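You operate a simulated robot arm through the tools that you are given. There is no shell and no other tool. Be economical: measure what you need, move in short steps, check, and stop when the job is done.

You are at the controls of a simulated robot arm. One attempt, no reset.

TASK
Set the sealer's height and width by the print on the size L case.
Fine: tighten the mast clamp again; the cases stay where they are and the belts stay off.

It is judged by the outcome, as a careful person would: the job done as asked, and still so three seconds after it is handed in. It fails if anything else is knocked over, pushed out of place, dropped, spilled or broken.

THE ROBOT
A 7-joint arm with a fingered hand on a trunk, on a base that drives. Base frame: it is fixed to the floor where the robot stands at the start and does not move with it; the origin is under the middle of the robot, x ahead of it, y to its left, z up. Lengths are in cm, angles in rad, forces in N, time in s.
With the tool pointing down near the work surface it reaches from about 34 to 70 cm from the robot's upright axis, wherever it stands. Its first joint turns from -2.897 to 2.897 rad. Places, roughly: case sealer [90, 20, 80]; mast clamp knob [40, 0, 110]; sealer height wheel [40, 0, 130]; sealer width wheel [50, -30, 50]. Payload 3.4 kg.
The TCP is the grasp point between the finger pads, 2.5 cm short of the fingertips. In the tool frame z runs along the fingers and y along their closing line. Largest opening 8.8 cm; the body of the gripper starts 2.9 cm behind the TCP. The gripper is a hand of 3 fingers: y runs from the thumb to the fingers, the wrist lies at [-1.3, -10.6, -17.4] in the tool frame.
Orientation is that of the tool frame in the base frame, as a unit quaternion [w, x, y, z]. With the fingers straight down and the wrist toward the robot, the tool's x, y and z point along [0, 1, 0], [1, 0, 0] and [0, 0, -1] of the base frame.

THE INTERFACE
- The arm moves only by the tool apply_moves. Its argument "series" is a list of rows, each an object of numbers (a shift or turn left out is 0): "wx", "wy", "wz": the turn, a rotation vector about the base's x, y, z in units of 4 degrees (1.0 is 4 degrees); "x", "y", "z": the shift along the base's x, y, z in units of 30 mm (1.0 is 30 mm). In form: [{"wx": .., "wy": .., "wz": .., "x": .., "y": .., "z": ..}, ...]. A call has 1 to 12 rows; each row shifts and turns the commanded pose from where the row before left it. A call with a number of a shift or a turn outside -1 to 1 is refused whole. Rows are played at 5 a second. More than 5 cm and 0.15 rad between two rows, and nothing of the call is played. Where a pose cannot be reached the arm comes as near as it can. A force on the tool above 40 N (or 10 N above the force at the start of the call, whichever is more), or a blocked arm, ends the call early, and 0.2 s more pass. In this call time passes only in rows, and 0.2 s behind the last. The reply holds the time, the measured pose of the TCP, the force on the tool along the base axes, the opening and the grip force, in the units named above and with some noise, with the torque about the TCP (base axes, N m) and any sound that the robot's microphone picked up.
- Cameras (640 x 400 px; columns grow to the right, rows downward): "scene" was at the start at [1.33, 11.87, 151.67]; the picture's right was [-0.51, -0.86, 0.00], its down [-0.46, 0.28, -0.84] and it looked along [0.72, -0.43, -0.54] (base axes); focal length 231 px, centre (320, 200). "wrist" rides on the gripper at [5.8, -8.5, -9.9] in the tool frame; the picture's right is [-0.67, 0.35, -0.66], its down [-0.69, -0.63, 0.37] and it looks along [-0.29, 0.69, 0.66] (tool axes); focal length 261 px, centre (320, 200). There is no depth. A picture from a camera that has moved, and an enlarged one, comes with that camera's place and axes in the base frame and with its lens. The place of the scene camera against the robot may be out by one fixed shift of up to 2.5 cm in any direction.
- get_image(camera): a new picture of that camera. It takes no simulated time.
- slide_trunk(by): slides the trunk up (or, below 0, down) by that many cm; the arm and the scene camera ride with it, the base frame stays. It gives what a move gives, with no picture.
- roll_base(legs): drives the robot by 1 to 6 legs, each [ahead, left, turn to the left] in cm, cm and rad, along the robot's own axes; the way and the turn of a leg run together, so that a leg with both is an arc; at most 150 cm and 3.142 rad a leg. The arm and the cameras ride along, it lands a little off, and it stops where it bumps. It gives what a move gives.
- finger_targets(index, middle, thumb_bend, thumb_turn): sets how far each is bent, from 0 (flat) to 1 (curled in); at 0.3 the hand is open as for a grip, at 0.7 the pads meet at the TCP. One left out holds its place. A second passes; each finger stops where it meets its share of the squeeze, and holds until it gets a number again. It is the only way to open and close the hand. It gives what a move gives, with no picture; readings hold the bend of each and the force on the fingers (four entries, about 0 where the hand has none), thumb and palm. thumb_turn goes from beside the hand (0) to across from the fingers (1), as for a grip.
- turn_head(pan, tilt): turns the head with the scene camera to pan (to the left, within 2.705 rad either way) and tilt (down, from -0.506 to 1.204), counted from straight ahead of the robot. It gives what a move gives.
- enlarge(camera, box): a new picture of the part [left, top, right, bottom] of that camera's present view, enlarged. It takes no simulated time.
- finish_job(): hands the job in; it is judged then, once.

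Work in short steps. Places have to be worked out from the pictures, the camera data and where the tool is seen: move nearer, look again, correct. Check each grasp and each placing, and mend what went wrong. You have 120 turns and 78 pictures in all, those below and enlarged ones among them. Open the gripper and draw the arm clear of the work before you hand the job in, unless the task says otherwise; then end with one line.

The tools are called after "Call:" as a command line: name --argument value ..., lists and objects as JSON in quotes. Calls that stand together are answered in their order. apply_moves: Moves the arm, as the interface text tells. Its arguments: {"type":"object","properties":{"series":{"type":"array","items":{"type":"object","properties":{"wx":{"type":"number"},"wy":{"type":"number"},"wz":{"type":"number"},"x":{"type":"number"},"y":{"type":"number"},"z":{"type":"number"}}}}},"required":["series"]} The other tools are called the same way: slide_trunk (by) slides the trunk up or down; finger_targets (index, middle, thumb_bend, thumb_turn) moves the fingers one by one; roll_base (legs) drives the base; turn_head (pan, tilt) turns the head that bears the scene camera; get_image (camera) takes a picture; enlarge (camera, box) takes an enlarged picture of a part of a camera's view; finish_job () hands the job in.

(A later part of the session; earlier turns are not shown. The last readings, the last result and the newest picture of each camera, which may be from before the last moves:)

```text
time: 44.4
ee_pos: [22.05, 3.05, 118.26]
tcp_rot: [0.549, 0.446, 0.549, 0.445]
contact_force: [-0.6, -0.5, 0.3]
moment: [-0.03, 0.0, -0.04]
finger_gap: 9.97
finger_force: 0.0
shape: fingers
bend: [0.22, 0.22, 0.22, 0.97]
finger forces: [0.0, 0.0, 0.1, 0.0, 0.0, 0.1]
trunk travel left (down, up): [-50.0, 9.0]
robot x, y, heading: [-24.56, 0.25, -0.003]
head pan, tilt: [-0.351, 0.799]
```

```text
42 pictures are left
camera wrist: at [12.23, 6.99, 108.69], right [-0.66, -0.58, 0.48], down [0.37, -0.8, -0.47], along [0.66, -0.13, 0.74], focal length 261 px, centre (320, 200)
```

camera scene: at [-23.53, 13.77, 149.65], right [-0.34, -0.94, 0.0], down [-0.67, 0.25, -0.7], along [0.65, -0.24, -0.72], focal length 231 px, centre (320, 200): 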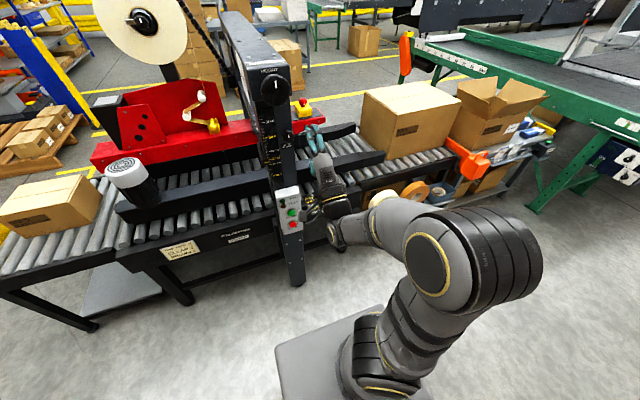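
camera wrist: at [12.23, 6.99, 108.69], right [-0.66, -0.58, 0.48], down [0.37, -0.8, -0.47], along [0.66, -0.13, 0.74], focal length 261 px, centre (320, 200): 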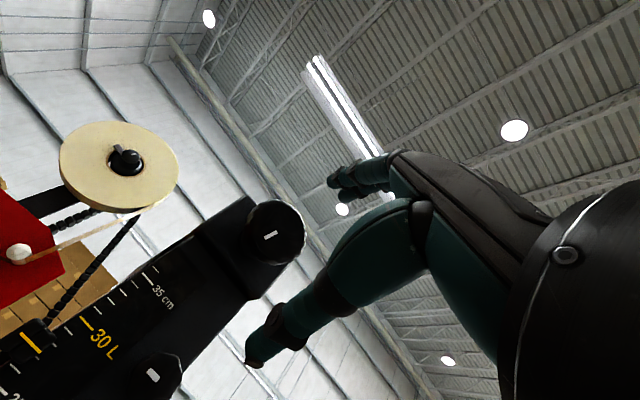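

The pointer and scale are visible nearly level from here. Zooming.

Call:
enlarge --camera "wrist" --box '[0, 280, 140, 400]'

Call:
enlarge --camera "wrist" --box '[230, 190, 310, 280]'

```text
3.33 times, centred on (70, 340) of wrist
camera zoom: at [12.23, 6.99, 108.69], right [-0.66, -0.58, 0.48], down [0.37, -0.8, -0.47], along [0.66, -0.13, 0.74], focal length 869 px, centre (1153, -267)
```

zoom: 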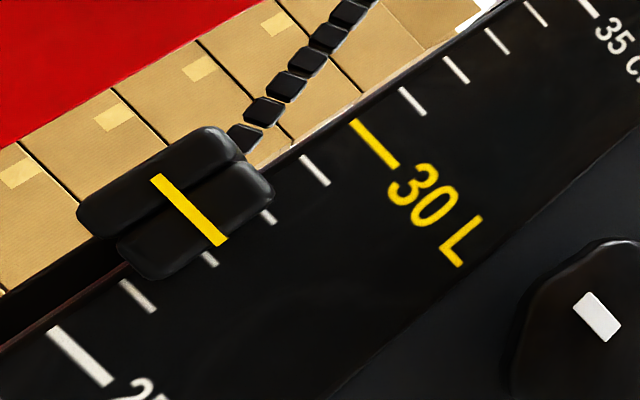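

```text
4.44 times, centred on (270, 235) of wrist
camera zoom: at [12.23, 6.99, 108.69], right [-0.66, -0.58, 0.48], down [0.37, -0.8, -0.47], along [0.66, -0.13, 0.74], focal length 1158 px, centre (542, 44)
```

zoom: 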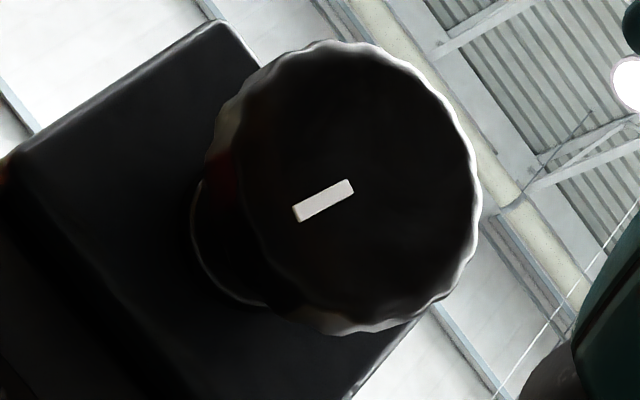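

Reading 27.3, confirming 10 cm per turn from 22; I need another 2.67 cm = 96°. I raise to the wheel centre, advance and grip.

Call:
apply_moves --series '[{"z": 0.86}, {"z": 0.86}, {"z": 0.85}, {"x": 0.75}, {"x": 0.75}, {"x": 0.5}, {"x": 0.5}, {"x": 0.5}, {"x": 0.5}, {"x": 0.5}, {"x": 0.5}]'

Call:
finger_targets --index 0.7 --middle 0.7 --thumb_bend 0.7

```text
time: 46.8
ee_pos: [35.57, 2.98, 126.1]
tcp_rot: [0.549, 0.445, 0.549, 0.446]
contact_force: [0.4, 0.7, 0.3]
moment: [-0.02, 0.01, 0.01]
finger_gap: 9.96
finger_force: 0.1
shape: fingers
bend: [0.22, 0.22, 0.22, 0.97]
finger forces: [0.1, 0.0, 0.0, 0.1, 0.0, 0.0]
trunk travel left (down, up): [-50.0, 9.0]
robot x, y, heading: [-24.92, 0.18, 0.0]
head pan, tilt: [-0.351, 0.799]
```

```text
time: 47.8
ee_pos: [35.56, 2.91, 126.08]
tcp_rot: [0.549, 0.445, 0.549, 0.446]
contact_force: [-2.4, -3.9, 0.7]
moment: [0.01, -0.12, 0.02]
finger_gap: 6.87
finger_force: 40.6
shape: fingers
bend: [0.3, 0.53, 0.49, 0.96]
finger forces: [25.1, 15.0, 0.0, 0.0, 41.1, 0.0]
trunk travel left (down, up): [-50.0, 9.0]
robot x, y, heading: [-24.66, 0.18, -0.002]
head pan, tilt: [-0.351, 0.799]
```

Grip is good as before. I turn 96° to the right.

Call:
apply_moves --series '[{"wx": 1}, {"wx": 1}, {"wx": 1}, {"wx": 1}, {"wx": 1}, {"wx": 1}, {"wx": 1}, {"wx": 1}, {"wx": 1}, {"wx": 1}, {"wx": 1}, {"wx": 1}]'

Call:
apply_moves --series '[{"wx": 1}, {"wx": 1}, {"wx": 1}, {"wx": 1}, {"wx": 1}, {"wx": 1}, {"wx": 1}, {"wx": 1}, {"wx": 1}, {"wx": 1}, {"wx": 1}, {"wx": 1}]'

Call:
finger_targets --index 0.22 --middle 0.22 --thumb_bend 0.22

```text
time: 50.4
ee_pos: [35.62, 3.0, 125.96]
tcp_rot: [0.32, 0.631, 0.32, 0.631]
contact_force: [-3.3, -5.7, -6.9]
moment: [-0.07, 0.0, 0.08]
finger_gap: 6.87
finger_force: 40.3
shape: fingers
bend: [0.3, 0.53, 0.49, 0.97]
finger forces: [22.9, 15.6, 0.0, 0.0, 42.1, 0.0]
trunk travel left (down, up): [-50.0, 9.0]
robot x, y, heading: [-24.92, 0.35, -0.003]
head pan, tilt: [-0.351, 0.799]
```

```text
time: 53.0
ee_pos: [35.45, 3.03, 125.98]
tcp_rot: [0.036, 0.706, 0.035, 0.706]
contact_force: [-4.7, -2.4, -11.4]
moment: [-0.04, -0.06, 0.17]
finger_gap: 6.84
finger_force: 41.1
shape: fingers
bend: [0.3, 0.53, 0.5, 0.98]
finger forces: [23.7, 17.1, 0.0, 0.0, 41.4, 0.1]
trunk travel left (down, up): [-50.0, 9.0]
robot x, y, heading: [-24.99, -0.36, -0.001]
head pan, tilt: [-0.351, 0.799]
```

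```text
time: 54.0
ee_pos: [35.49, 3.1, 125.96]
tcp_rot: [0.036, 0.707, 0.037, 0.706]
contact_force: [0.9, -0.7, -0.9]
moment: [-0.02, -0.01, -0.03]
finger_gap: 9.96
finger_force: 0.0
shape: fingers
bend: [0.22, 0.22, 0.22, 0.98]
finger forces: [0.1, 0.0, 0.0, 0.0, 0.1, 0.0]
trunk travel left (down, up): [-50.0, 9.0]
robot x, y, heading: [-24.93, 0.43, -0.001]
head pan, tilt: [-0.351, 0.799]
```

Now back off, rotate back and return to the level viewing place to read the height.

Call:
apply_moves --series '[{"x": -0.9}, {"x": -0.9}, {"x": -0.9}, {"x": -0.9, "wx": -1}, {"x": -0.9, "wx": -1}, {"wx": -1}, {"wx": -1}, {"wx": -1}, {"wx": -1}, {"wx": -1}, {"wx": -1}, {"wx": -1}]'

Call:
apply_moves --series '[{"wx": -1}, {"wx": -1}, {"wx": -1}, {"wx": -1, "z": -0.2}, {"wx": -1, "z": -0.25}, {"wx": -1, "z": -0.3}, {"wx": -1, "z": -0.3}, {"wx": -1, "z": -0.3}, {"wx": -1, "z": -0.3}, {"wx": -1, "z": -0.3}, {"wx": -1, "z": -0.2}, {"wx": -1, "z": -0.1}]'

Call:
enlarge --camera "wrist" --box '[0, 250, 160, 400]'

```text
time: 56.5
ee_pos: [22.02, 3.05, 126.11]
tcp_rot: [0.253, 0.66, 0.254, 0.66]
contact_force: [-0.3, 0.0, 0.1]
moment: [0.0, 0.0, -0.02]
finger_gap: 9.94
finger_force: 0.0
shape: fingers
bend: [0.22, 0.22, 0.22, 0.98]
finger forces: [0.0, 0.0, 0.0, 0.0, 0.1, 0.0]
trunk travel left (down, up): [-50.0, 9.0]
robot x, y, heading: [-24.99, -0.04, -0.0]
head pan, tilt: [-0.351, 0.799]
```

```text
time: 59.1
ee_pos: [22.05, 3.08, 119.17]
tcp_rot: [0.5, 0.5, 0.5, 0.5]
contact_force: [-1.0, 0.0, 0.2]
moment: [0.0, -0.01, -0.01]
finger_gap: 9.94
finger_force: 0.0
shape: fingers
bend: [0.22, 0.22, 0.22, 0.98]
finger forces: [0.0, 0.0, 0.0, 0.0, 0.1, 0.0]
trunk travel left (down, up): [-50.0, 9.0]
robot x, y, heading: [-24.82, 0.21, -0.0]
head pan, tilt: [-0.351, 0.799]
```

```text
2.67 times, centred on (80, 325) of wrist
camera zoom: at [12.16, 8.89, 110.63], right [-0.66, -0.67, 0.35], down [0.37, -0.69, -0.63], along [0.66, -0.29, 0.69], focal length 695 px, centre (960, -133)
```

zoom: 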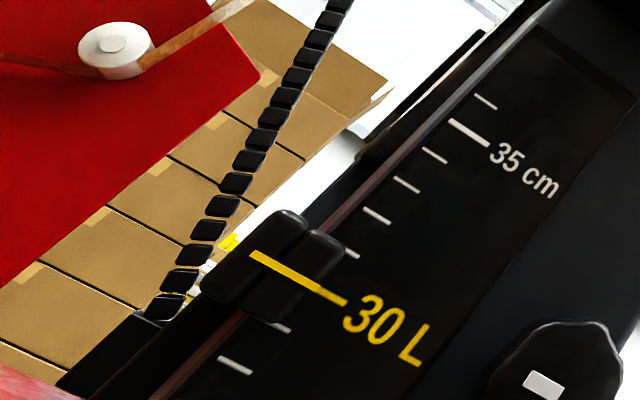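

The pointer is exactly on 30. Next, retighten the clamp: rotate the hand back to about −64° and go to the clamp knob.

Call:
apply_moves --series '[{"wx": -1, "y": -0.08, "z": -0.25}, {"wx": -1, "y": -0.08, "z": -0.25}, {"wx": -1, "y": -0.08, "z": -0.25}, {"wx": -1, "y": -0.08, "z": -0.25}, {"wx": -1, "y": -0.08, "z": -0.25}, {"wx": -1, "y": -0.08, "z": -0.25}, {"wx": -1, "y": -0.08, "z": -0.25}, {"wx": -1, "y": -0.08, "z": -0.25}, {"wx": -1, "y": -0.08, "z": -0.25}, {"wx": -1, "y": -0.08, "z": -0.25}, {"wx": -1, "y": -0.05, "z": -0.2}, {"wx": -1}]'

Call:
apply_moves --series '[{"wx": -1, "x": 0.6}, {"wx": -1, "x": 0.6}, {"wx": -1, "x": 0.6}, {"wx": -1, "x": 0.6}, {"x": 0.6}, {"x": 0.6}, {"x": 0.6}, {"x": 0.6}, {"x": 0.4}, {"x": 0.2}]'

Call:
enlarge --camera "wrist" --box '[170, 120, 410, 340]'

```text
time: 61.8
ee_pos: [22.04, 0.59, 111.15]
tcp_rot: [0.661, 0.253, 0.66, 0.252]
contact_force: [0.1, -0.7, 0.0]
moment: [0.0, 0.03, 0.05]
finger_gap: 9.99
finger_force: 0.1
shape: fingers
bend: [0.22, 0.22, 0.22, 0.98]
finger forces: [0.0, 0.1, 0.0, 0.1, 0.0, 0.1]
trunk travel left (down, up): [-50.0, 9.0]
robot x, y, heading: [-25.04, -0.09, -0.001]
head pan, tilt: [-0.351, 0.799]
```

```text
time: 64.0
ee_pos: [38.28, 0.43, 111.22]
tcp_rot: [0.689, 0.16, 0.689, 0.16]
contact_force: [-0.4, -0.2, -0.2]
moment: [-0.01, -0.01, 0.02]
finger_gap: 9.95
finger_force: 0.1
shape: fingers
bend: [0.22, 0.22, 0.22, 0.98]
finger forces: [0.0, 0.0, 0.0, 0.1, 0.0, 0.0]
trunk travel left (down, up): [-50.0, 9.0]
robot x, y, heading: [-24.57, 0.15, -0.001]
head pan, tilt: [-0.351, 0.799]
```

```text
1.82 times, centred on (290, 230) of wrist
camera zoom: at [28.39, -4.51, 102.14], right [-0.66, 0.02, 0.75], down [0.37, -0.87, 0.34], along [0.66, 0.5, 0.56], focal length 474 px, centre (374, 146)
```

zoom: 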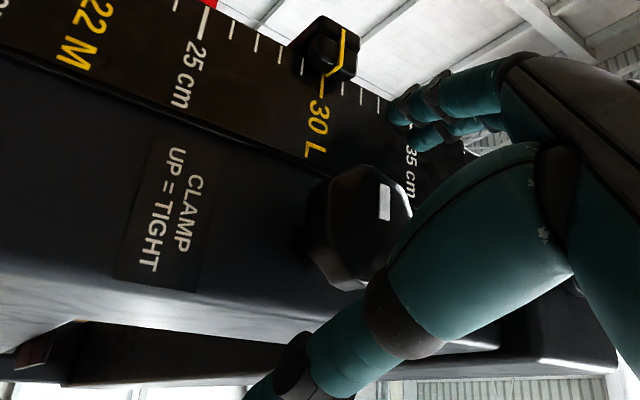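

The knob sits between thumb and fingers. Closing and turning right 48° first.

Call:
finger_targets --index 0.7 --middle 0.7 --thumb_bend 0.7

Call:
apply_moves --series '[{"wx": 1}, {"wx": 1}, {"wx": 1}, {"wx": 1}, {"wx": 1}, {"wx": 1}, {"wx": 1}, {"wx": 1}, {"wx": 1}, {"wx": 1}, {"wx": 1}, {"wx": 1}]'

Call:
apply_moves --series '[{"wx": 1}, {"wx": 1}, {"wx": 1}, {"wx": 1}, {"wx": 1}, {"wx": 1}, {"wx": 1}, {"wx": 1}, {"wx": 1}, {"wx": 1}, {"wx": 0.5}]'

Call:
enlarge --camera "wrist" --box '[210, 140, 410, 320]'

```text
time: 65.0
ee_pos: [38.14, 0.47, 111.11]
tcp_rot: [0.689, 0.16, 0.689, 0.16]
contact_force: [4.2, 0.3, 2.1]
moment: [0.02, -0.02, -0.1]
finger_gap: 2.55
finger_force: 11.5
shape: fingers
bend: [0.59, 0.66, 0.59, 0.97]
finger forces: [8.5, 3.5, 0.0, 0.1, 11.2, 0.0]
trunk travel left (down, up): [-50.0, 9.0]
robot x, y, heading: [-24.65, -0.12, -0.006]
head pan, tilt: [-0.351, 0.799]
```

```text
time: 67.5
ee_pos: [38.32, 0.39, 111.16]
tcp_rot: [0.564, 0.427, 0.564, 0.426]
contact_force: [4.2, -2.6, -0.7]
moment: [0.01, 0.09, -0.06]
finger_gap: 2.52
finger_force: 11.8
shape: fingers
bend: [0.59, 0.67, 0.59, 0.97]
finger forces: [8.0, 3.9, 0.0, 0.1, 11.8, 0.1]
trunk travel left (down, up): [-50.0, 9.0]
robot x, y, heading: [-24.89, -0.1, -0.001]
head pan, tilt: [-0.351, 0.799]
```

```text
time: 70.0
ee_pos: [38.45, 0.57, 111.06]
tcp_rot: [0.374, 0.601, 0.374, 0.6]
contact_force: [2.7, -3.7, -4.8]
moment: [-0.02, 0.17, 0.01]
finger_gap: 2.48
finger_force: 12.1
shape: fingers
bend: [0.6, 0.67, 0.59, 0.98]
finger forces: [7.4, 4.7, 0.0, 0.0, 11.9, 0.0]
trunk travel left (down, up): [-50.0, 9.0]
robot x, y, heading: [-24.49, -0.1, -0.004]
head pan, tilt: [-0.351, 0.799]
```

```text
2.22 times, centred on (310, 230) of wrist
camera zoom: at [28.46, 9.45, 105.94], right [-0.66, -0.75, 0.02], down [0.36, -0.34, -0.87], along [0.66, -0.56, 0.5], focal length 579 px, centre (342, 133)
```

zoom: 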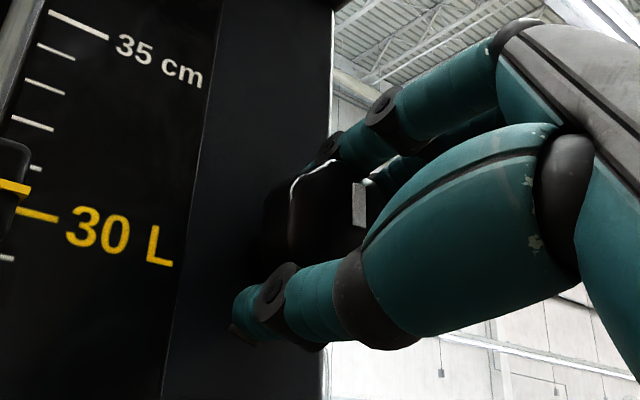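

The mark is upright again. I nudge 12° further to feel for the tight stop.

Call:
apply_moves --series '[{"wx": 0.7}, {"wx": 0.7}, {"wx": 0.7}, {"wx": 0.7}]'

Call:
enlarge --camera "wrist" --box '[210, 140, 410, 320]'

```text
time: 71.0
ee_pos: [38.26, 0.46, 111.09]
tcp_rot: [0.314, 0.634, 0.314, 0.633]
contact_force: [4.6, -0.6, -0.1]
moment: [-0.23, 0.05, 0.06]
finger_gap: 2.5
finger_force: 11.5
shape: fingers
bend: [0.6, 0.66, 0.59, 1.0]
finger forces: [8.5, 4.3, 0.1, 0.0, 10.2, 0.1]
trunk travel left (down, up): [-50.0, 9.0]
robot x, y, heading: [-24.69, -0.18, -0.003]
head pan, tilt: [-0.351, 0.799]
```

```text
2.22 times, centred on (310, 230) of wrist
camera zoom: at [28.45, 10.37, 107.81], right [-0.65, -0.74, -0.13], down [0.37, -0.16, -0.92], along [0.66, -0.65, 0.38], focal length 579 px, centre (342, 133)
```

zoom: 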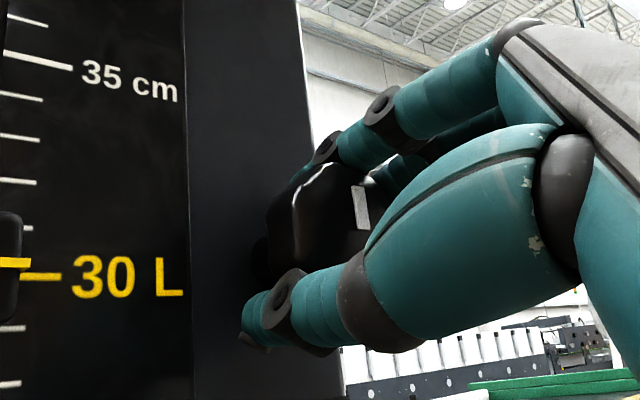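

Torque rose to −0.23 with a slight slip: clamp tight, pointer still on 30. I release, retreat and look for the width wheel.

Call:
finger_targets --index 0.22 --middle 0.22 --thumb_bend 0.22

Call:
apply_moves --series '[{"x": -0.6}, {"x": -0.8}, {"x": -0.8}, {"x": -0.8}, {"x": -0.8}, {"x": -0.8, "wx": -1}, {"x": -0.8, "wx": -1}, {"wx": -1}, {"wx": -1}, {"wx": -1}, {"wx": -1}, {"wx": -1}]'

Call:
turn_head --pan -0.5 --tilt 0.8

Call:
get_image --camera "scene"

```text
time: 72.0
ee_pos: [38.26, 0.44, 111.09]
tcp_rot: [0.314, 0.634, 0.314, 0.634]
contact_force: [-0.5, 0.0, 0.4]
moment: [0.02, 0.01, 0.03]
finger_gap: 9.97
finger_force: 0.0
shape: fingers
bend: [0.22, 0.22, 0.22, 0.98]
finger forces: [0.1, 0.0, 0.0, 0.0, 0.0, 0.0]
trunk travel left (down, up): [-50.0, 9.0]
robot x, y, heading: [-25.08, 0.19, -0.004]
head pan, tilt: [-0.351, 0.799]
```

```text
time: 74.5
ee_pos: [22.11, 0.62, 111.17]
tcp_rot: [0.458, 0.539, 0.458, 0.538]
contact_force: [-0.2, 0.4, -0.7]
moment: [-0.03, -0.01, -0.01]
finger_gap: 9.95
finger_force: 0.0
shape: fingers
bend: [0.22, 0.22, 0.22, 0.98]
finger forces: [0.1, 0.0, 0.0, 0.1, 0.0, 0.0]
trunk travel left (down, up): [-50.0, 9.0]
robot x, y, heading: [-25.21, 0.1, -0.007]
head pan, tilt: [-0.351, 0.799]
```

```text
time: 75.2
ee_pos: [22.08, 0.54, 111.1]
tcp_rot: [0.457, 0.539, 0.457, 0.539]
contact_force: [-0.2, 0.1, 0.3]
moment: [-0.03, 0.0, 0.0]
finger_gap: 9.97
finger_force: 0.1
shape: fingers
bend: [0.22, 0.22, 0.22, 0.98]
finger forces: [0.1, 0.0, 0.1, 0.0, 0.1, 0.0]
trunk travel left (down, up): [-50.0, 9.0]
robot x, y, heading: [-24.78, 0.27, 0.002]
head pan, tilt: [-0.499, 0.799]
```

```text
35 pictures are left
camera scene: at [-24.05, 12.62, 149.67], right [-0.48, -0.88, 0.0], down [-0.63, 0.34, -0.7], along [0.61, -0.33, -0.72], focal length 231 px, centre (320, 200)
```

scene: 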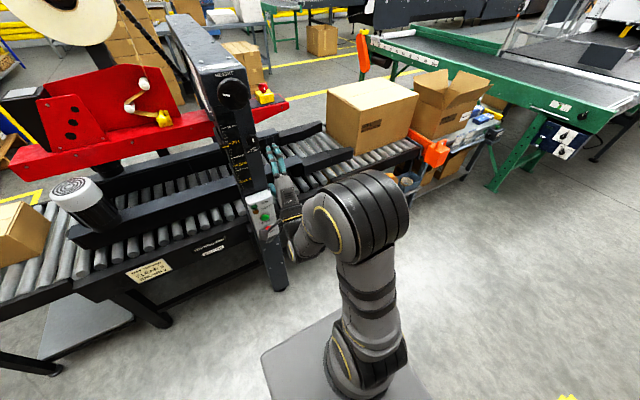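

By the first wrist view the width wheel is near (50, −29, 55), facing the robot, hidden now by the elbow. I slide the base right and lower the trunk to keep the same arm geometry.

Call:
roll_base --legs '[[0, -29, 0]]'

Call:
slide_trunk --by -49

Call:
get_image --camera "wrist"

Call:
get_image --camera "scene"

```text
time: 77.2
ee_pos: [21.88, -28.53, 111.13]
tcp_rot: [0.458, 0.539, 0.458, 0.539]
contact_force: [-0.3, 0.7, 0.4]
moment: [0.0, -0.02, 0.01]
finger_gap: 9.98
finger_force: 0.0
shape: fingers
bend: [0.22, 0.22, 0.22, 0.98]
finger forces: [0.1, 0.0, 0.0, 0.0, 0.1, 0.0]
trunk travel left (down, up): [-50.0, 9.0]
robot x, y, heading: [-25.09, -28.78, -0.002]
head pan, tilt: [-0.499, 0.799]
```

```text
refused: -49 is not a number from -40 to 40
```

```text
34 pictures are left
camera wrist: at [12.18, -21.39, 103.6], right [-0.66, -0.72, 0.24], down [0.37, -0.58, -0.73], along [0.66, -0.39, 0.64], focal length 261 px, centre (320, 200)
```

wrist: 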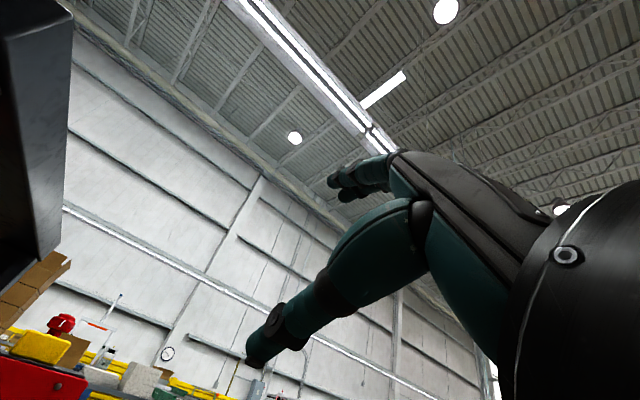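

```text
33 pictures are left
camera scene: at [-24.09, -16.44, 149.67], right [-0.48, -0.88, 0.0], down [-0.63, 0.34, -0.7], along [0.61, -0.33, -0.72], focal length 231 px, centre (320, 200)
```

scene: 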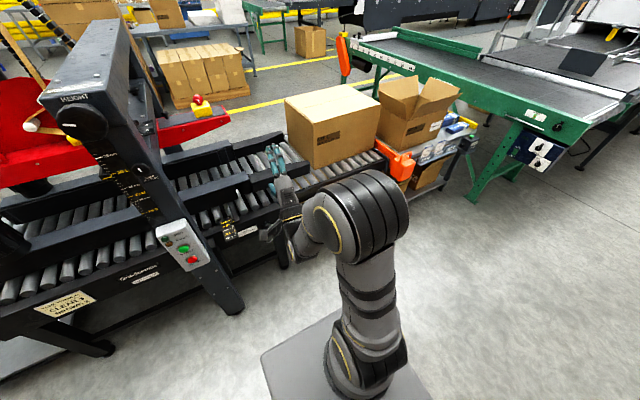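

The trunk limit per call is 40; I lower by 40 and look.

Call:
slide_trunk --by -40

Call:
turn_head --pan -0.2 --tilt 0.6

Call:
get_image --camera "wrist"

Call:
get_image --camera "scene"

```text
time: 81.1
ee_pos: [22.01, -28.49, 71.16]
tcp_rot: [0.457, 0.539, 0.458, 0.539]
contact_force: [0.5, 0.5, 0.0]
moment: [0.01, 0.0, -0.01]
finger_gap: 9.95
finger_force: 0.0
shape: fingers
bend: [0.22, 0.22, 0.22, 0.98]
finger forces: [0.0, 0.0, 0.1, 0.0, 0.0, 0.0]
trunk travel left (down, up): [-10.0, 49.0]
robot x, y, heading: [-24.47, -29.18, -0.009]
head pan, tilt: [-0.499, 0.799]
```

```text
time: 81.9
ee_pos: [21.92, -28.42, 71.2]
tcp_rot: [0.457, 0.539, 0.457, 0.539]
contact_force: [-1.0, 0.3, 0.0]
moment: [0.01, 0.02, 0.01]
finger_gap: 9.97
finger_force: 0.0
shape: fingers
bend: [0.22, 0.22, 0.22, 0.98]
finger forces: [0.0, 0.1, 0.1, 0.0, 0.0, 0.0]
trunk travel left (down, up): [-10.0, 49.0]
robot x, y, heading: [-25.26, -29.11, 0.0]
head pan, tilt: [-0.201, 0.6]
```

```text
32 pictures are left
camera wrist: at [12.19, -21.37, 63.59], right [-0.66, -0.72, 0.24], down [0.37, -0.58, -0.73], along [0.66, -0.39, 0.64], focal length 261 px, centre (320, 200)
```

wrist: 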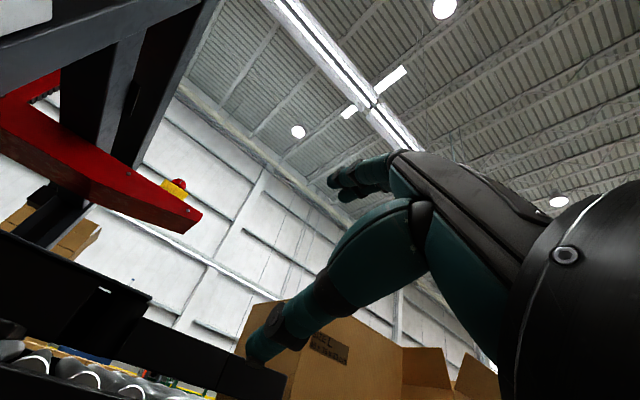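

```text
31 pictures are left
camera scene: at [-22.51, -14.32, 111.35], right [-0.2, -0.98, 0.0], down [-0.55, 0.11, -0.82], along [0.81, -0.17, -0.57], focal length 231 px, centre (320, 200)
```

scene: 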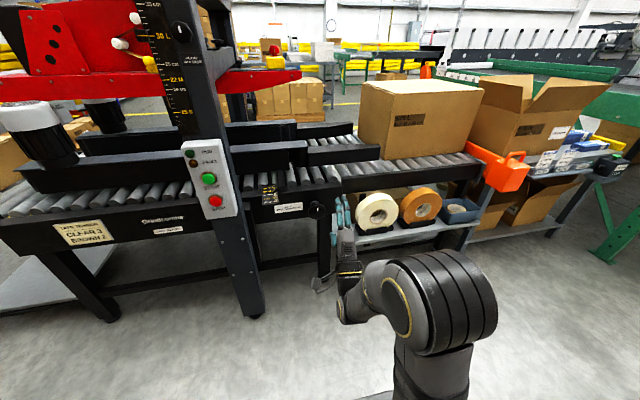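

The width wheel is visible at about (317, 209). Zooming in on it and its scale.

Call:
enlarge --camera "scene" --box '[240, 165, 360, 265]'

Call:
enlarge --camera "scene" --box '[300, 195, 335, 225]'

```text
4.00 times, centred on (300, 215) of scene
camera zoom: at [-22.51, -14.32, 111.35], right [-0.2, -0.98, 0.0], down [-0.55, 0.11, -0.82], along [0.81, -0.17, -0.57], focal length 925 px, centre (400, 140)
```

zoom: 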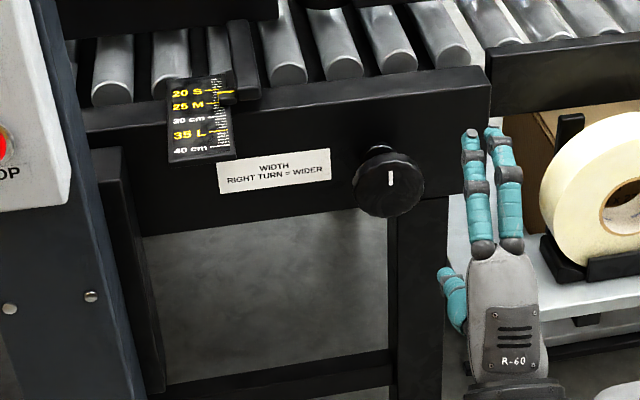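

```text
13.33 times, centred on (318, 210) of scene
camera zoom: at [-22.51, -14.32, 111.35], right [-0.2, -0.98, 0.0], down [-0.55, 0.11, -0.82], along [0.81, -0.17, -0.57], focal length 3082 px, centre (353, 67)
```

zoom: 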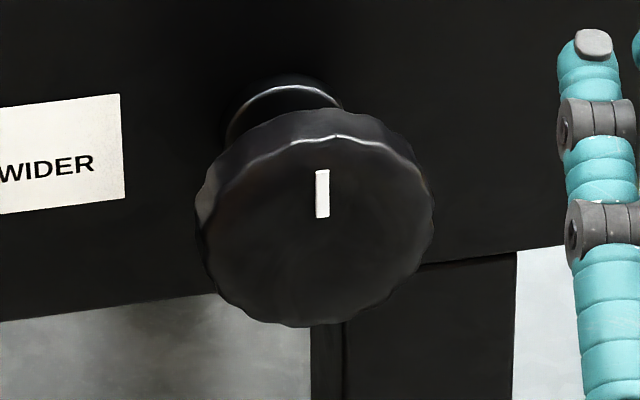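

Width wheel mark ≈ (49, −29.5, 54), a scalloped wheel like the other (right turn = wider). I drive 13 cm ahead, lower the trunk 10, and set the hand level in front of it.

Call:
roll_base --legs '[[13, 0, 0]]'

Call:
slide_trunk --by -9.5

Call:
apply_moves --series '[{"wx": -1, "z": -0.2}, {"wx": -1, "z": -0.2}, {"wx": -1, "z": -0.2}, {"wx": -1, "z": -0.2}, {"wx": -1, "z": -0.2}, {"wx": -1, "z": -0.2}, {"wx": -1, "z": -0.2}, {"wx": -1, "z": -0.2}, {"wx": -0.8, "z": -0.3}]'

Call:
get_image --camera "wrist"

```text
time: 83.2
ee_pos: [35.03, -28.57, 71.1]
tcp_rot: [0.458, 0.539, 0.458, 0.539]
contact_force: [0.6, -0.1, -0.1]
moment: [0.0, -0.01, -0.01]
finger_gap: 9.95
finger_force: 0.1
shape: fingers
bend: [0.22, 0.22, 0.22, 0.98]
finger forces: [0.1, 0.1, 0.1, 0.0, 0.0, 0.0]
trunk travel left (down, up): [-10.0, 49.0]
robot x, y, heading: [-11.87, -28.79, -0.004]
head pan, tilt: [-0.201, 0.6]
```

```text
time: 84.5
ee_pos: [34.9, -28.48, 61.62]
tcp_rot: [0.458, 0.539, 0.457, 0.538]
contact_force: [1.2, 0.6, -0.4]
moment: [0.0, -0.02, 0.0]
finger_gap: 9.99
finger_force: 0.1
shape: fingers
bend: [0.22, 0.22, 0.22, 0.98]
finger forces: [0.0, 0.0, 0.1, 0.1, 0.0, 0.1]
trunk travel left (down, up): [-0.5, 58.5]
robot x, y, heading: [-12.04, -29.33, -0.004]
head pan, tilt: [-0.201, 0.6]
```

```text
time: 86.5
ee_pos: [35.05, -28.41, 55.92]
tcp_rot: [0.599, 0.374, 0.6, 0.375]
contact_force: [-0.5, 0.5, 0.0]
moment: [-0.02, -0.01, -0.03]
finger_gap: 9.93
finger_force: 0.2
shape: fingers
bend: [0.22, 0.22, 0.22, 0.98]
finger forces: [0.0, 0.0, 0.1, 0.0, 0.0, 0.1]
trunk travel left (down, up): [-0.5, 58.5]
robot x, y, heading: [-12.19, -29.28, -0.001]
head pan, tilt: [-0.201, 0.6]
```

```text
28 pictures are left
camera wrist: at [25.17, -26.95, 45.66], right [-0.66, -0.45, 0.61], down [0.37, -0.89, -0.27], along [0.66, 0.05, 0.75], focal length 261 px, centre (320, 200)
```

wrist: 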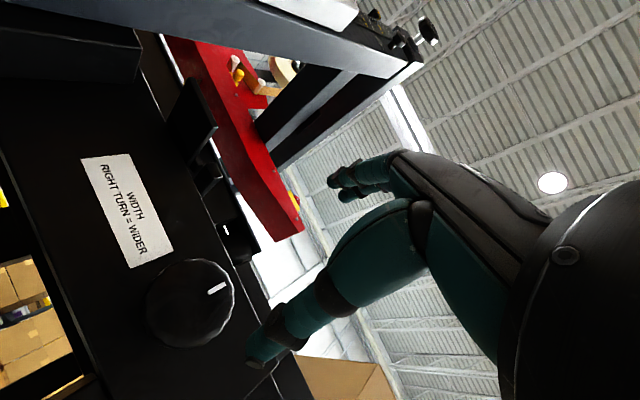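

The mark triangulates to (48.8, −28.7, 55.1); wheel centre about (y −28.6, z 53.6). I rotate the hand back to about −122° while aligning.

Call:
apply_moves --series '[{"wx": -1, "z": -0.2, "y": -0.06}, {"wx": -1, "z": -0.2}, {"wx": -1, "z": -0.2}, {"wx": -1, "z": -0.18}, {"wx": -1}, {"wx": -1}, {"wx": -1}, {"wx": -1}, {"wx": -1}, {"wx": -1}, {"wx": -1}, {"wx": -1}]'

Call:
apply_moves --series '[{"wx": -1}, {"wx": -1}, {"wx": -1}, {"wx": -1}, {"wx": -1}, {"wx": -1}, {"wx": -1}, {"wx": -1}, {"wx": -1}, {"wx": -1, "x": 0.6}, {"wx": -1, "x": 0.6}, {"wx": -1, "x": 0.6}]'

Call:
get_image --camera "wrist"

```text
time: 89.0
ee_pos: [35.03, -28.6, 53.59]
tcp_rot: [0.7, 0.098, 0.7, 0.099]
contact_force: [-0.4, 0.7, -0.1]
moment: [0.0, -0.01, -0.03]
finger_gap: 9.98
finger_force: 0.1
shape: fingers
bend: [0.22, 0.22, 0.22, 0.98]
finger forces: [0.0, 0.0, 0.0, 0.1, 0.0, 0.0]
trunk travel left (down, up): [-0.5, 58.5]
robot x, y, heading: [-11.92, -28.92, -0.005]
head pan, tilt: [-0.201, 0.6]
```

```text
time: 91.7
ee_pos: [40.48, -28.65, 53.5]
tcp_rot: [0.68, -0.194, 0.68, -0.195]
contact_force: [-0.3, -0.8, -0.4]
moment: [0.03, -0.01, 0.0]
finger_gap: 9.97
finger_force: 0.0
shape: fingers
bend: [0.22, 0.22, 0.22, 0.98]
finger forces: [0.1, 0.0, 0.0, 0.1, 0.0, 0.0]
trunk travel left (down, up): [-0.5, 58.5]
robot x, y, heading: [-11.98, -29.3, -0.005]
head pan, tilt: [-0.201, 0.6]
```

```text
27 pictures are left
camera wrist: at [30.58, -38.86, 53.09], right [-0.66, 0.65, 0.38], down [0.37, -0.17, 0.92], along [0.66, 0.74, -0.13], focal length 261 px, centre (320, 200)
```

wrist: 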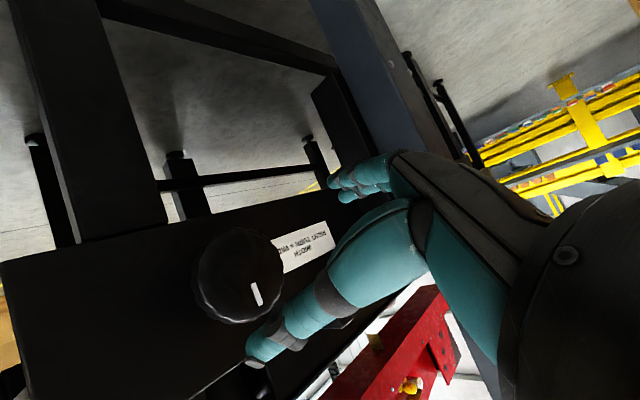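

Alignment confirmed (mark (48.8, −28.9, 55.2)). Advance 9.6 cm over the wheel and grip.

Call:
apply_moves --series '[{"x": 0.5, "y": -0.04, "z": 0.06}, {"x": 0.5}, {"x": 0.5}, {"x": 0.5}, {"x": 0.5}, {"x": 0.4}, {"x": 0.3}]'

Call:
finger_targets --index 0.7 --middle 0.7 --thumb_bend 0.7

Call:
get_image --camera "wrist"

```text
time: 93.2
ee_pos: [50.13, -28.78, 53.78]
tcp_rot: [0.679, -0.194, 0.681, -0.194]
contact_force: [-0.1, -0.1, 0.4]
moment: [-0.03, 0.01, 0.01]
finger_gap: 9.96
finger_force: 0.1
shape: fingers
bend: [0.22, 0.22, 0.22, 0.98]
finger forces: [0.1, 0.0, 0.0, 0.1, 0.1, 0.1]
trunk travel left (down, up): [-0.5, 58.5]
robot x, y, heading: [-12.22, -29.23, -0.005]
head pan, tilt: [-0.201, 0.6]
```

```text
time: 94.2
ee_pos: [49.94, -28.8, 53.76]
tcp_rot: [0.68, -0.195, 0.68, -0.193]
contact_force: [-4.4, 7.2, -0.3]
moment: [0.04, 0.11, 0.19]
finger_gap: 6.78
finger_force: 35.7
shape: fingers
bend: [0.28, 0.51, 0.49, 0.96]
finger forces: [22.3, 16.0, 0.0, 0.0, 34.5, 0.0]
trunk travel left (down, up): [-0.5, 58.5]
robot x, y, heading: [-11.8, -29.35, -0.006]
head pan, tilt: [-0.201, 0.6]
```

```text
26 pictures are left
camera wrist: at [40.21, -38.98, 53.31], right [-0.66, 0.65, 0.38], down [0.37, -0.17, 0.92], along [0.66, 0.74, -0.12], focal length 261 px, centre (320, 200)
```

wrist: 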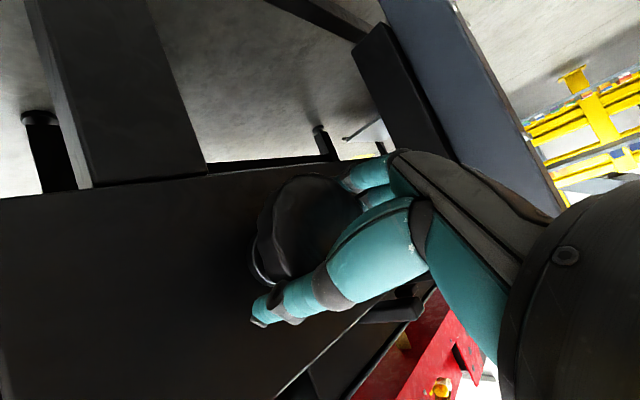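

Gripped. The wheel pushes the tool to +y a little, so I shift 2 mm that way and turn right 48°, then check.

Call:
apply_moves --series '[{"wx": 1, "y": 0.07}, {"wx": 1}, {"wx": 1}, {"wx": 1}, {"wx": 1}, {"wx": 1}, {"wx": 1}, {"wx": 1}, {"wx": 1}, {"wx": 1}, {"wx": 1}, {"wx": 1}]'

Call:
enlarge --camera "scene" --box '[200, 140, 400, 300]'

```text
time: 96.8
ee_pos: [50.09, -28.65, 53.72]
tcp_rot: [0.7, 0.1, 0.7, 0.1]
contact_force: [-0.7, -15.8, 0.6]
moment: [-0.06, -0.1, 0.41]
finger_gap: 6.73
finger_force: 34.8
shape: fingers
bend: [0.32, 0.53, 0.49, 0.96]
finger forces: [15.2, 11.6, 0.0, 0.0, 41.8, 0.1]
trunk travel left (down, up): [-0.5, 58.5]
robot x, y, heading: [-11.48, -28.97, 0.003]
head pan, tilt: [-0.201, 0.6]
```

```text
2.50 times, centred on (300, 220) of scene
camera zoom: at [-9.51, -14.42, 101.87], right [-0.2, -0.98, 0.0], down [-0.55, 0.11, -0.83], along [0.81, -0.17, -0.56], focal length 578 px, centre (370, 150)
```

zoom: 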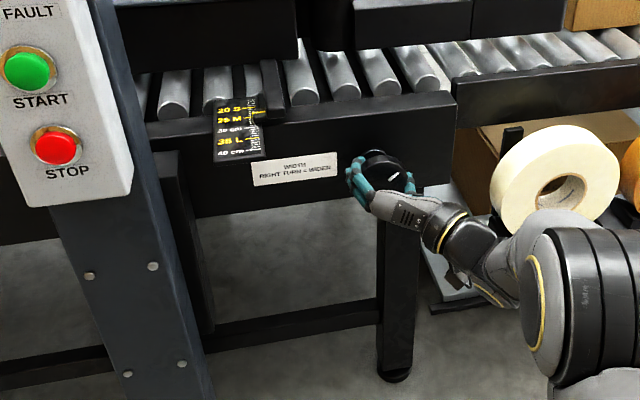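

The mark turned. Side force of −16 N says I over-shifted; I shift 2 mm back and go on, then check the scale.

Call:
apply_moves --series '[{"wx": 1, "y": -0.07}, {"wx": 1}, {"wx": 1}, {"wx": 1}, {"wx": 1}, {"wx": 1}, {"wx": 1}, {"wx": 1}, {"wx": 1}, {"wx": 1}, {"wx": 1}, {"wx": 1}]'

Call:
enlarge --camera "scene" --box '[230, 175, 290, 225]'

```text
time: 99.5
ee_pos: [50.04, -28.94, 53.63]
tcp_rot: [0.599, 0.377, 0.599, 0.375]
contact_force: [-4.1, -11.3, -11.2]
moment: [-0.1, -0.11, 0.11]
finger_gap: 6.73
finger_force: 34.5
shape: fingers
bend: [0.32, 0.53, 0.48, 0.96]
finger forces: [14.7, 11.9, 0.1, 0.0, 42.2, 0.1]
trunk travel left (down, up): [-0.5, 58.5]
robot x, y, heading: [-12.01, -29.21, 0.002]
head pan, tilt: [-0.201, 0.6]
```

```text
8.00 times, centred on (260, 200) of scene
camera zoom: at [-9.44, -14.39, 101.85], right [-0.2, -0.98, 0.0], down [-0.55, 0.11, -0.82], along [0.81, -0.17, -0.57], focal length 1849 px, centre (800, 200)
```

zoom: 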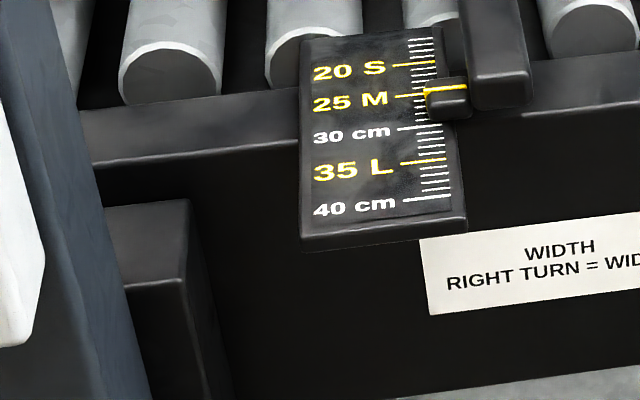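

The width is moving wider. I continue right with a small centring shift.

Call:
apply_moves --series '[{"wx": 1, "y": -0.03, "z": -0.06}, {"wx": 1}, {"wx": 1}, {"wx": 1}, {"wx": 1}, {"wx": 1}, {"wx": 1}, {"wx": 1}, {"wx": 1}, {"wx": 1}, {"wx": 1}, {"wx": 1}]'

Call:
apply_moves --series '[{"wx": 1}, {"wx": 1}, {"wx": 1}, {"wx": 1}, {"wx": 1}, {"wx": 1}, {"wx": 1}, {"wx": 1}, {"wx": 1}, {"wx": 1}, {"wx": 1}, {"wx": 1}]'

Call:
enlarge --camera "scene" --box '[230, 170, 330, 250]'

```text
time: 102.0
ee_pos: [50.0, -28.83, 53.56]
tcp_rot: [0.394, 0.587, 0.395, 0.586]
contact_force: [-6.6, -5.3, -12.9]
moment: [-0.08, 0.05, 0.13]
finger_gap: 6.71
finger_force: 36.0
shape: fingers
bend: [0.32, 0.53, 0.49, 0.97]
finger forces: [15.7, 14.5, 0.0, 0.0, 41.4, 0.0]
trunk travel left (down, up): [-0.5, 58.5]
robot x, y, heading: [-11.7, -28.76, 0.001]
head pan, tilt: [-0.201, 0.6]
```

```text
time: 104.7
ee_pos: [50.13, -28.82, 53.43]
tcp_rot: [0.121, 0.697, 0.123, 0.696]
contact_force: [-10.0, 7.2, -18.6]
moment: [-0.06, -0.03, 0.22]
finger_gap: 6.72
finger_force: 35.6
shape: fingers
bend: [0.33, 0.53, 0.49, 0.99]
finger forces: [13.6, 14.5, 0.0, 0.0, 42.4, 0.0]
trunk travel left (down, up): [-0.5, 58.5]
robot x, y, heading: [-11.74, -29.22, -0.004]
head pan, tilt: [-0.201, 0.6]
```

```text
5.00 times, centred on (280, 210) of scene
camera zoom: at [-9.42, -14.28, 101.84], right [-0.2, -0.98, 0.0], down [-0.55, 0.11, -0.82], along [0.81, -0.17, -0.57], focal length 1156 px, centre (520, 150)
```

zoom: 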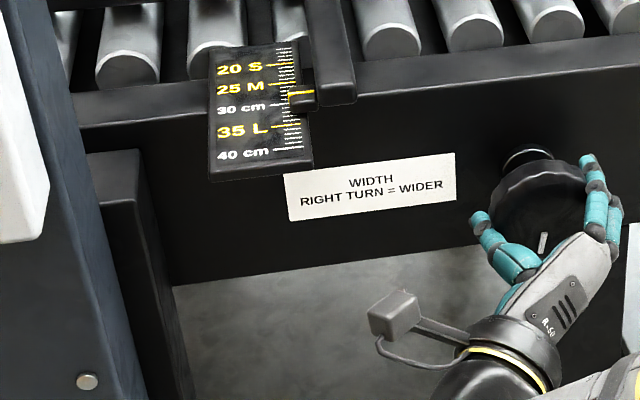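

Mark points down (192° done, about 5.3 cm). I turn 24° more and then release for a second stroke.

Call:
apply_moves --series '[{"wx": 1, "z": -0.07, "y": 0.03}, {"wx": 1}, {"wx": 1}, {"wx": 1}, {"wx": 1}, {"wx": 1}]'

Call:
finger_targets --index 0.22 --middle 0.22 --thumb_bend 0.22

Call:
apply_moves --series '[{"x": -0.6}, {"x": -0.6}, {"x": -0.6}, {"wx": -1}, {"wx": -1}, {"wx": -1}, {"wx": -1}, {"wx": -1}, {"wx": -1}, {"wx": -1}, {"wx": -1}, {"wx": -1}]'

Call:
apply_moves --series '[{"wx": -1}, {"wx": -1}, {"wx": -1}, {"wx": -1}, {"wx": -1}, {"wx": -1}, {"wx": -1}, {"wx": -1}, {"wx": -1}, {"wx": -1}, {"wx": -1}, {"wx": -1}]'

Call:
enlarge --camera "scene" --box '[230, 170, 330, 250]'

```text
time: 106.0
ee_pos: [50.22, -28.77, 53.39]
tcp_rot: [-0.025, 0.707, -0.026, 0.707]
contact_force: [-5.8, 5.5, -7.7]
moment: [-0.05, -0.04, 0.25]
finger_gap: 6.7
finger_force: 33.9
shape: fingers
bend: [0.32, 0.53, 0.49, 0.97]
finger forces: [17.3, 14.2, 0.0, 0.1, 36.4, 0.1]
trunk travel left (down, up): [-0.5, 58.5]
robot x, y, heading: [-12.2, -29.09, -0.003]
head pan, tilt: [-0.201, 0.6]
```

```text
time: 107.0
ee_pos: [50.0, -28.78, 53.25]
tcp_rot: [-0.026, 0.707, -0.025, 0.706]
contact_force: [-0.2, -0.2, 1.4]
moment: [0.01, 0.0, 0.0]
finger_gap: 9.96
finger_force: 0.0
shape: fingers
bend: [0.22, 0.22, 0.22, 0.98]
finger forces: [0.0, 0.0, 0.0, 0.0, 0.0, 0.1]
trunk travel left (down, up): [-0.5, 58.5]
robot x, y, heading: [-11.57, -29.39, -0.003]
head pan, tilt: [-0.201, 0.6]
```

```text
time: 109.7
ee_pos: [44.68, -28.78, 53.48]
tcp_rot: [0.194, 0.68, 0.194, 0.68]
contact_force: [-0.1, -0.1, -0.6]
moment: [-0.03, -0.03, 0.0]
finger_gap: 9.94
finger_force: 0.0
shape: fingers
bend: [0.22, 0.22, 0.22, 0.98]
finger forces: [0.0, 0.1, 0.0, 0.0, 0.0, 0.0]
trunk travel left (down, up): [-0.5, 58.5]
robot x, y, heading: [-12.05, -28.86, 0.003]
head pan, tilt: [-0.201, 0.6]
```

```text
time: 112.2
ee_pos: [44.75, -28.82, 53.39]
tcp_rot: [0.455, 0.541, 0.455, 0.542]
contact_force: [-0.2, 0.5, -0.2]
moment: [-0.01, -0.02, 0.0]
finger_gap: 9.95
finger_force: 0.0
shape: fingers
bend: [0.22, 0.22, 0.22, 0.98]
finger forces: [0.1, 0.0, 0.0, 0.0, 0.1, 0.0]
trunk travel left (down, up): [-0.5, 58.5]
robot x, y, heading: [-11.89, -29.04, -0.0]
head pan, tilt: [-0.201, 0.6]
```

```text
5.00 times, centred on (280, 210) of scene
camera zoom: at [-9.51, -14.33, 101.85], right [-0.2, -0.98, 0.0], down [-0.55, 0.11, -0.83], along [0.81, -0.17, -0.56], focal length 1156 px, centre (520, 150)
```

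zoom: 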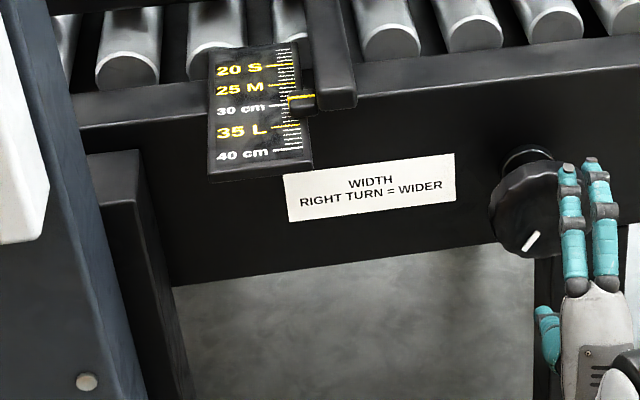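

Wheel at ~216°. I rotate back to about −54° and regrip.

Call:
apply_moves --series '[{"wx": -1}, {"wx": -1}, {"wx": -1}, {"wx": -1}, {"wx": -1}, {"wx": -1}, {"wx": -1}, {"wx": -1}, {"wx": -1}, {"wx": -1}, {"wx": -1}, {"wx": -1}]'

Call:
apply_moves --series '[{"wx": -1}, {"wx": -1}, {"wx": -1}, {"wx": -1}, {"x": 0.5}, {"x": 0.5}, {"x": 0.5}, {"x": 0.3}]'

Call:
finger_targets --index 0.7 --middle 0.7 --thumb_bend 0.7

```text
time: 114.8
ee_pos: [44.58, -28.84, 53.42]
tcp_rot: [0.635, 0.31, 0.636, 0.31]
contact_force: [0.0, -0.2, -0.4]
moment: [-0.02, -0.03, 0.03]
finger_gap: 9.93
finger_force: 0.1
shape: fingers
bend: [0.22, 0.22, 0.22, 0.98]
finger forces: [0.1, 0.0, 0.0, 0.0, 0.0, 0.0]
trunk travel left (down, up): [-0.5, 58.5]
robot x, y, heading: [-11.72, -28.99, -0.005]
head pan, tilt: [-0.201, 0.6]
```

```text
time: 116.7
ee_pos: [50.01, -28.71, 53.39]
tcp_rot: [0.672, 0.219, 0.672, 0.219]
contact_force: [-0.2, -0.7, -0.6]
moment: [0.0, 0.0, 0.04]
finger_gap: 9.97
finger_force: 0.0
shape: fingers
bend: [0.22, 0.22, 0.22, 0.98]
finger forces: [0.0, 0.0, 0.1, 0.0, 0.1, 0.1]
trunk travel left (down, up): [-0.5, 58.5]
robot x, y, heading: [-11.79, -29.15, 0.001]
head pan, tilt: [-0.201, 0.6]
```

```text
time: 117.7
ee_pos: [50.06, -28.76, 53.45]
tcp_rot: [0.673, 0.219, 0.672, 0.219]
contact_force: [-1.5, 1.9, 5.1]
moment: [0.01, -0.11, 0.12]
finger_gap: 6.65
finger_force: 36.8
shape: fingers
bend: [0.31, 0.51, 0.47, 0.96]
finger forces: [22.4, 15.9, 0.1, 0.1, 35.1, 0.0]
trunk travel left (down, up): [-0.5, 58.5]
robot x, y, heading: [-11.59, -28.94, -0.005]
head pan, tilt: [-0.201, 0.6]
```

Good grip. Turning another 96°, then reading before the last part.

Call:
apply_moves --series '[{"wx": 1}, {"wx": 1}, {"wx": 1}, {"wx": 1}, {"wx": 1}, {"wx": 1}, {"wx": 1}, {"wx": 1}, {"wx": 1}, {"wx": 1}, {"wx": 1}, {"wx": 1}]'

Call:
apply_moves --series '[{"wx": 1}, {"wx": 1}, {"wx": 1}, {"wx": 1}, {"wx": 1}, {"wx": 1}, {"wx": 1}, {"wx": 1}, {"wx": 1}, {"wx": 1}, {"wx": 1}, {"wx": 1}]'

Call:
enlarge --camera "scene" --box '[230, 175, 290, 225]'

```text
time: 120.2
ee_pos: [49.95, -28.84, 53.37]
tcp_rot: [0.525, 0.473, 0.525, 0.474]
contact_force: [-6.6, 2.1, 1.0]
moment: [-0.07, 0.11, 0.04]
finger_gap: 6.65
finger_force: 37.0
shape: fingers
bend: [0.31, 0.51, 0.48, 0.95]
finger forces: [22.3, 14.6, 0.0, 0.0, 36.8, 0.0]
trunk travel left (down, up): [-0.5, 58.5]
robot x, y, heading: [-11.77, -29.31, -0.005]
head pan, tilt: [-0.201, 0.6]
```

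```text
time: 122.8
ee_pos: [49.98, -28.82, 53.48]
tcp_rot: [0.287, 0.646, 0.287, 0.647]
contact_force: [-8.8, 4.3, -0.6]
moment: [-0.09, 0.17, 0.23]
finger_gap: 6.65
finger_force: 35.3
shape: fingers
bend: [0.31, 0.51, 0.48, 0.95]
finger forces: [19.0, 13.7, 0.1, 0.0, 38.6, 0.1]
trunk travel left (down, up): [-0.5, 58.5]
robot x, y, heading: [-11.88, -28.71, -0.002]
head pan, tilt: [-0.201, 0.6]
```

```text
8.00 times, centred on (260, 200) of scene
camera zoom: at [-9.55, -14.3, 101.85], right [-0.2, -0.98, 0.0], down [-0.55, 0.11, -0.83], along [0.81, -0.17, -0.56], focal length 1849 px, centre (800, 200)
```

zoom: 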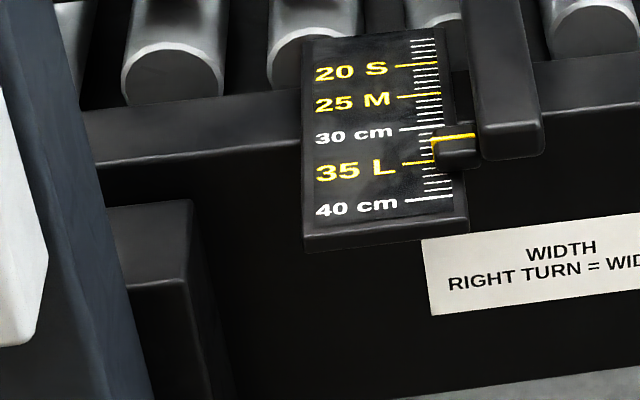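

The pointer's line also runs down its side to the plate, possibly already near 35. I zoom in closely.

Call:
enlarge --camera "scene" --box '[262, 184, 286, 204]'

```text
16.00 times, centred on (274, 194) of scene
camera zoom: at [-9.55, -14.3, 101.85], right [-0.2, -0.98, 0.0], down [-0.55, 0.11, -0.83], along [0.81, -0.17, -0.56], focal length 3699 px, centre (1056, 296)
```

zoom: 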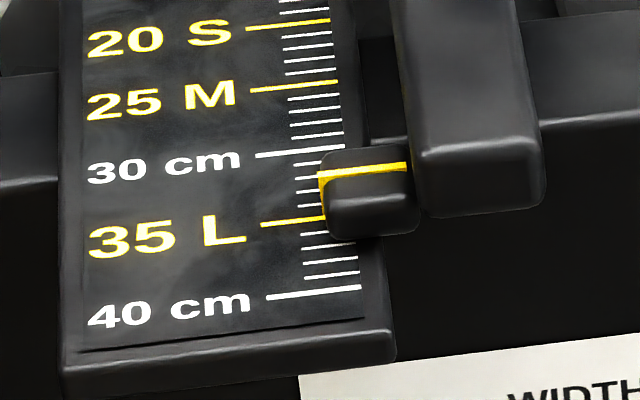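

I need an even tighter zoom to see where the side line meets the plate.

Call:
enlarge --camera "scene" --box '[270, 190, 278, 197]'

```text
16.00 times, centred on (274, 194) of scene
camera zoom: at [-9.55, -14.3, 101.85], right [-0.2, -0.98, 0.0], down [-0.55, 0.11, -0.83], along [0.81, -0.17, -0.56], focal length 3699 px, centre (1056, 304)
```

zoom: 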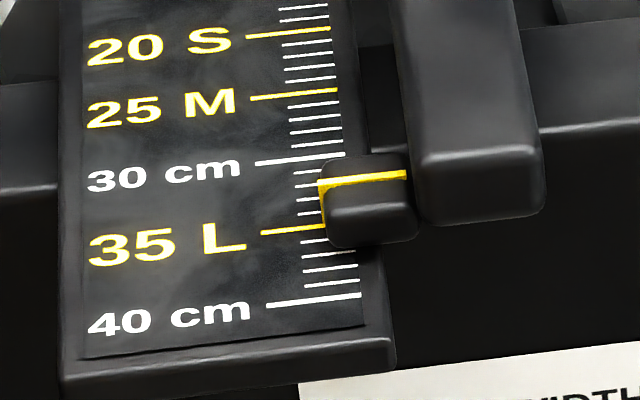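

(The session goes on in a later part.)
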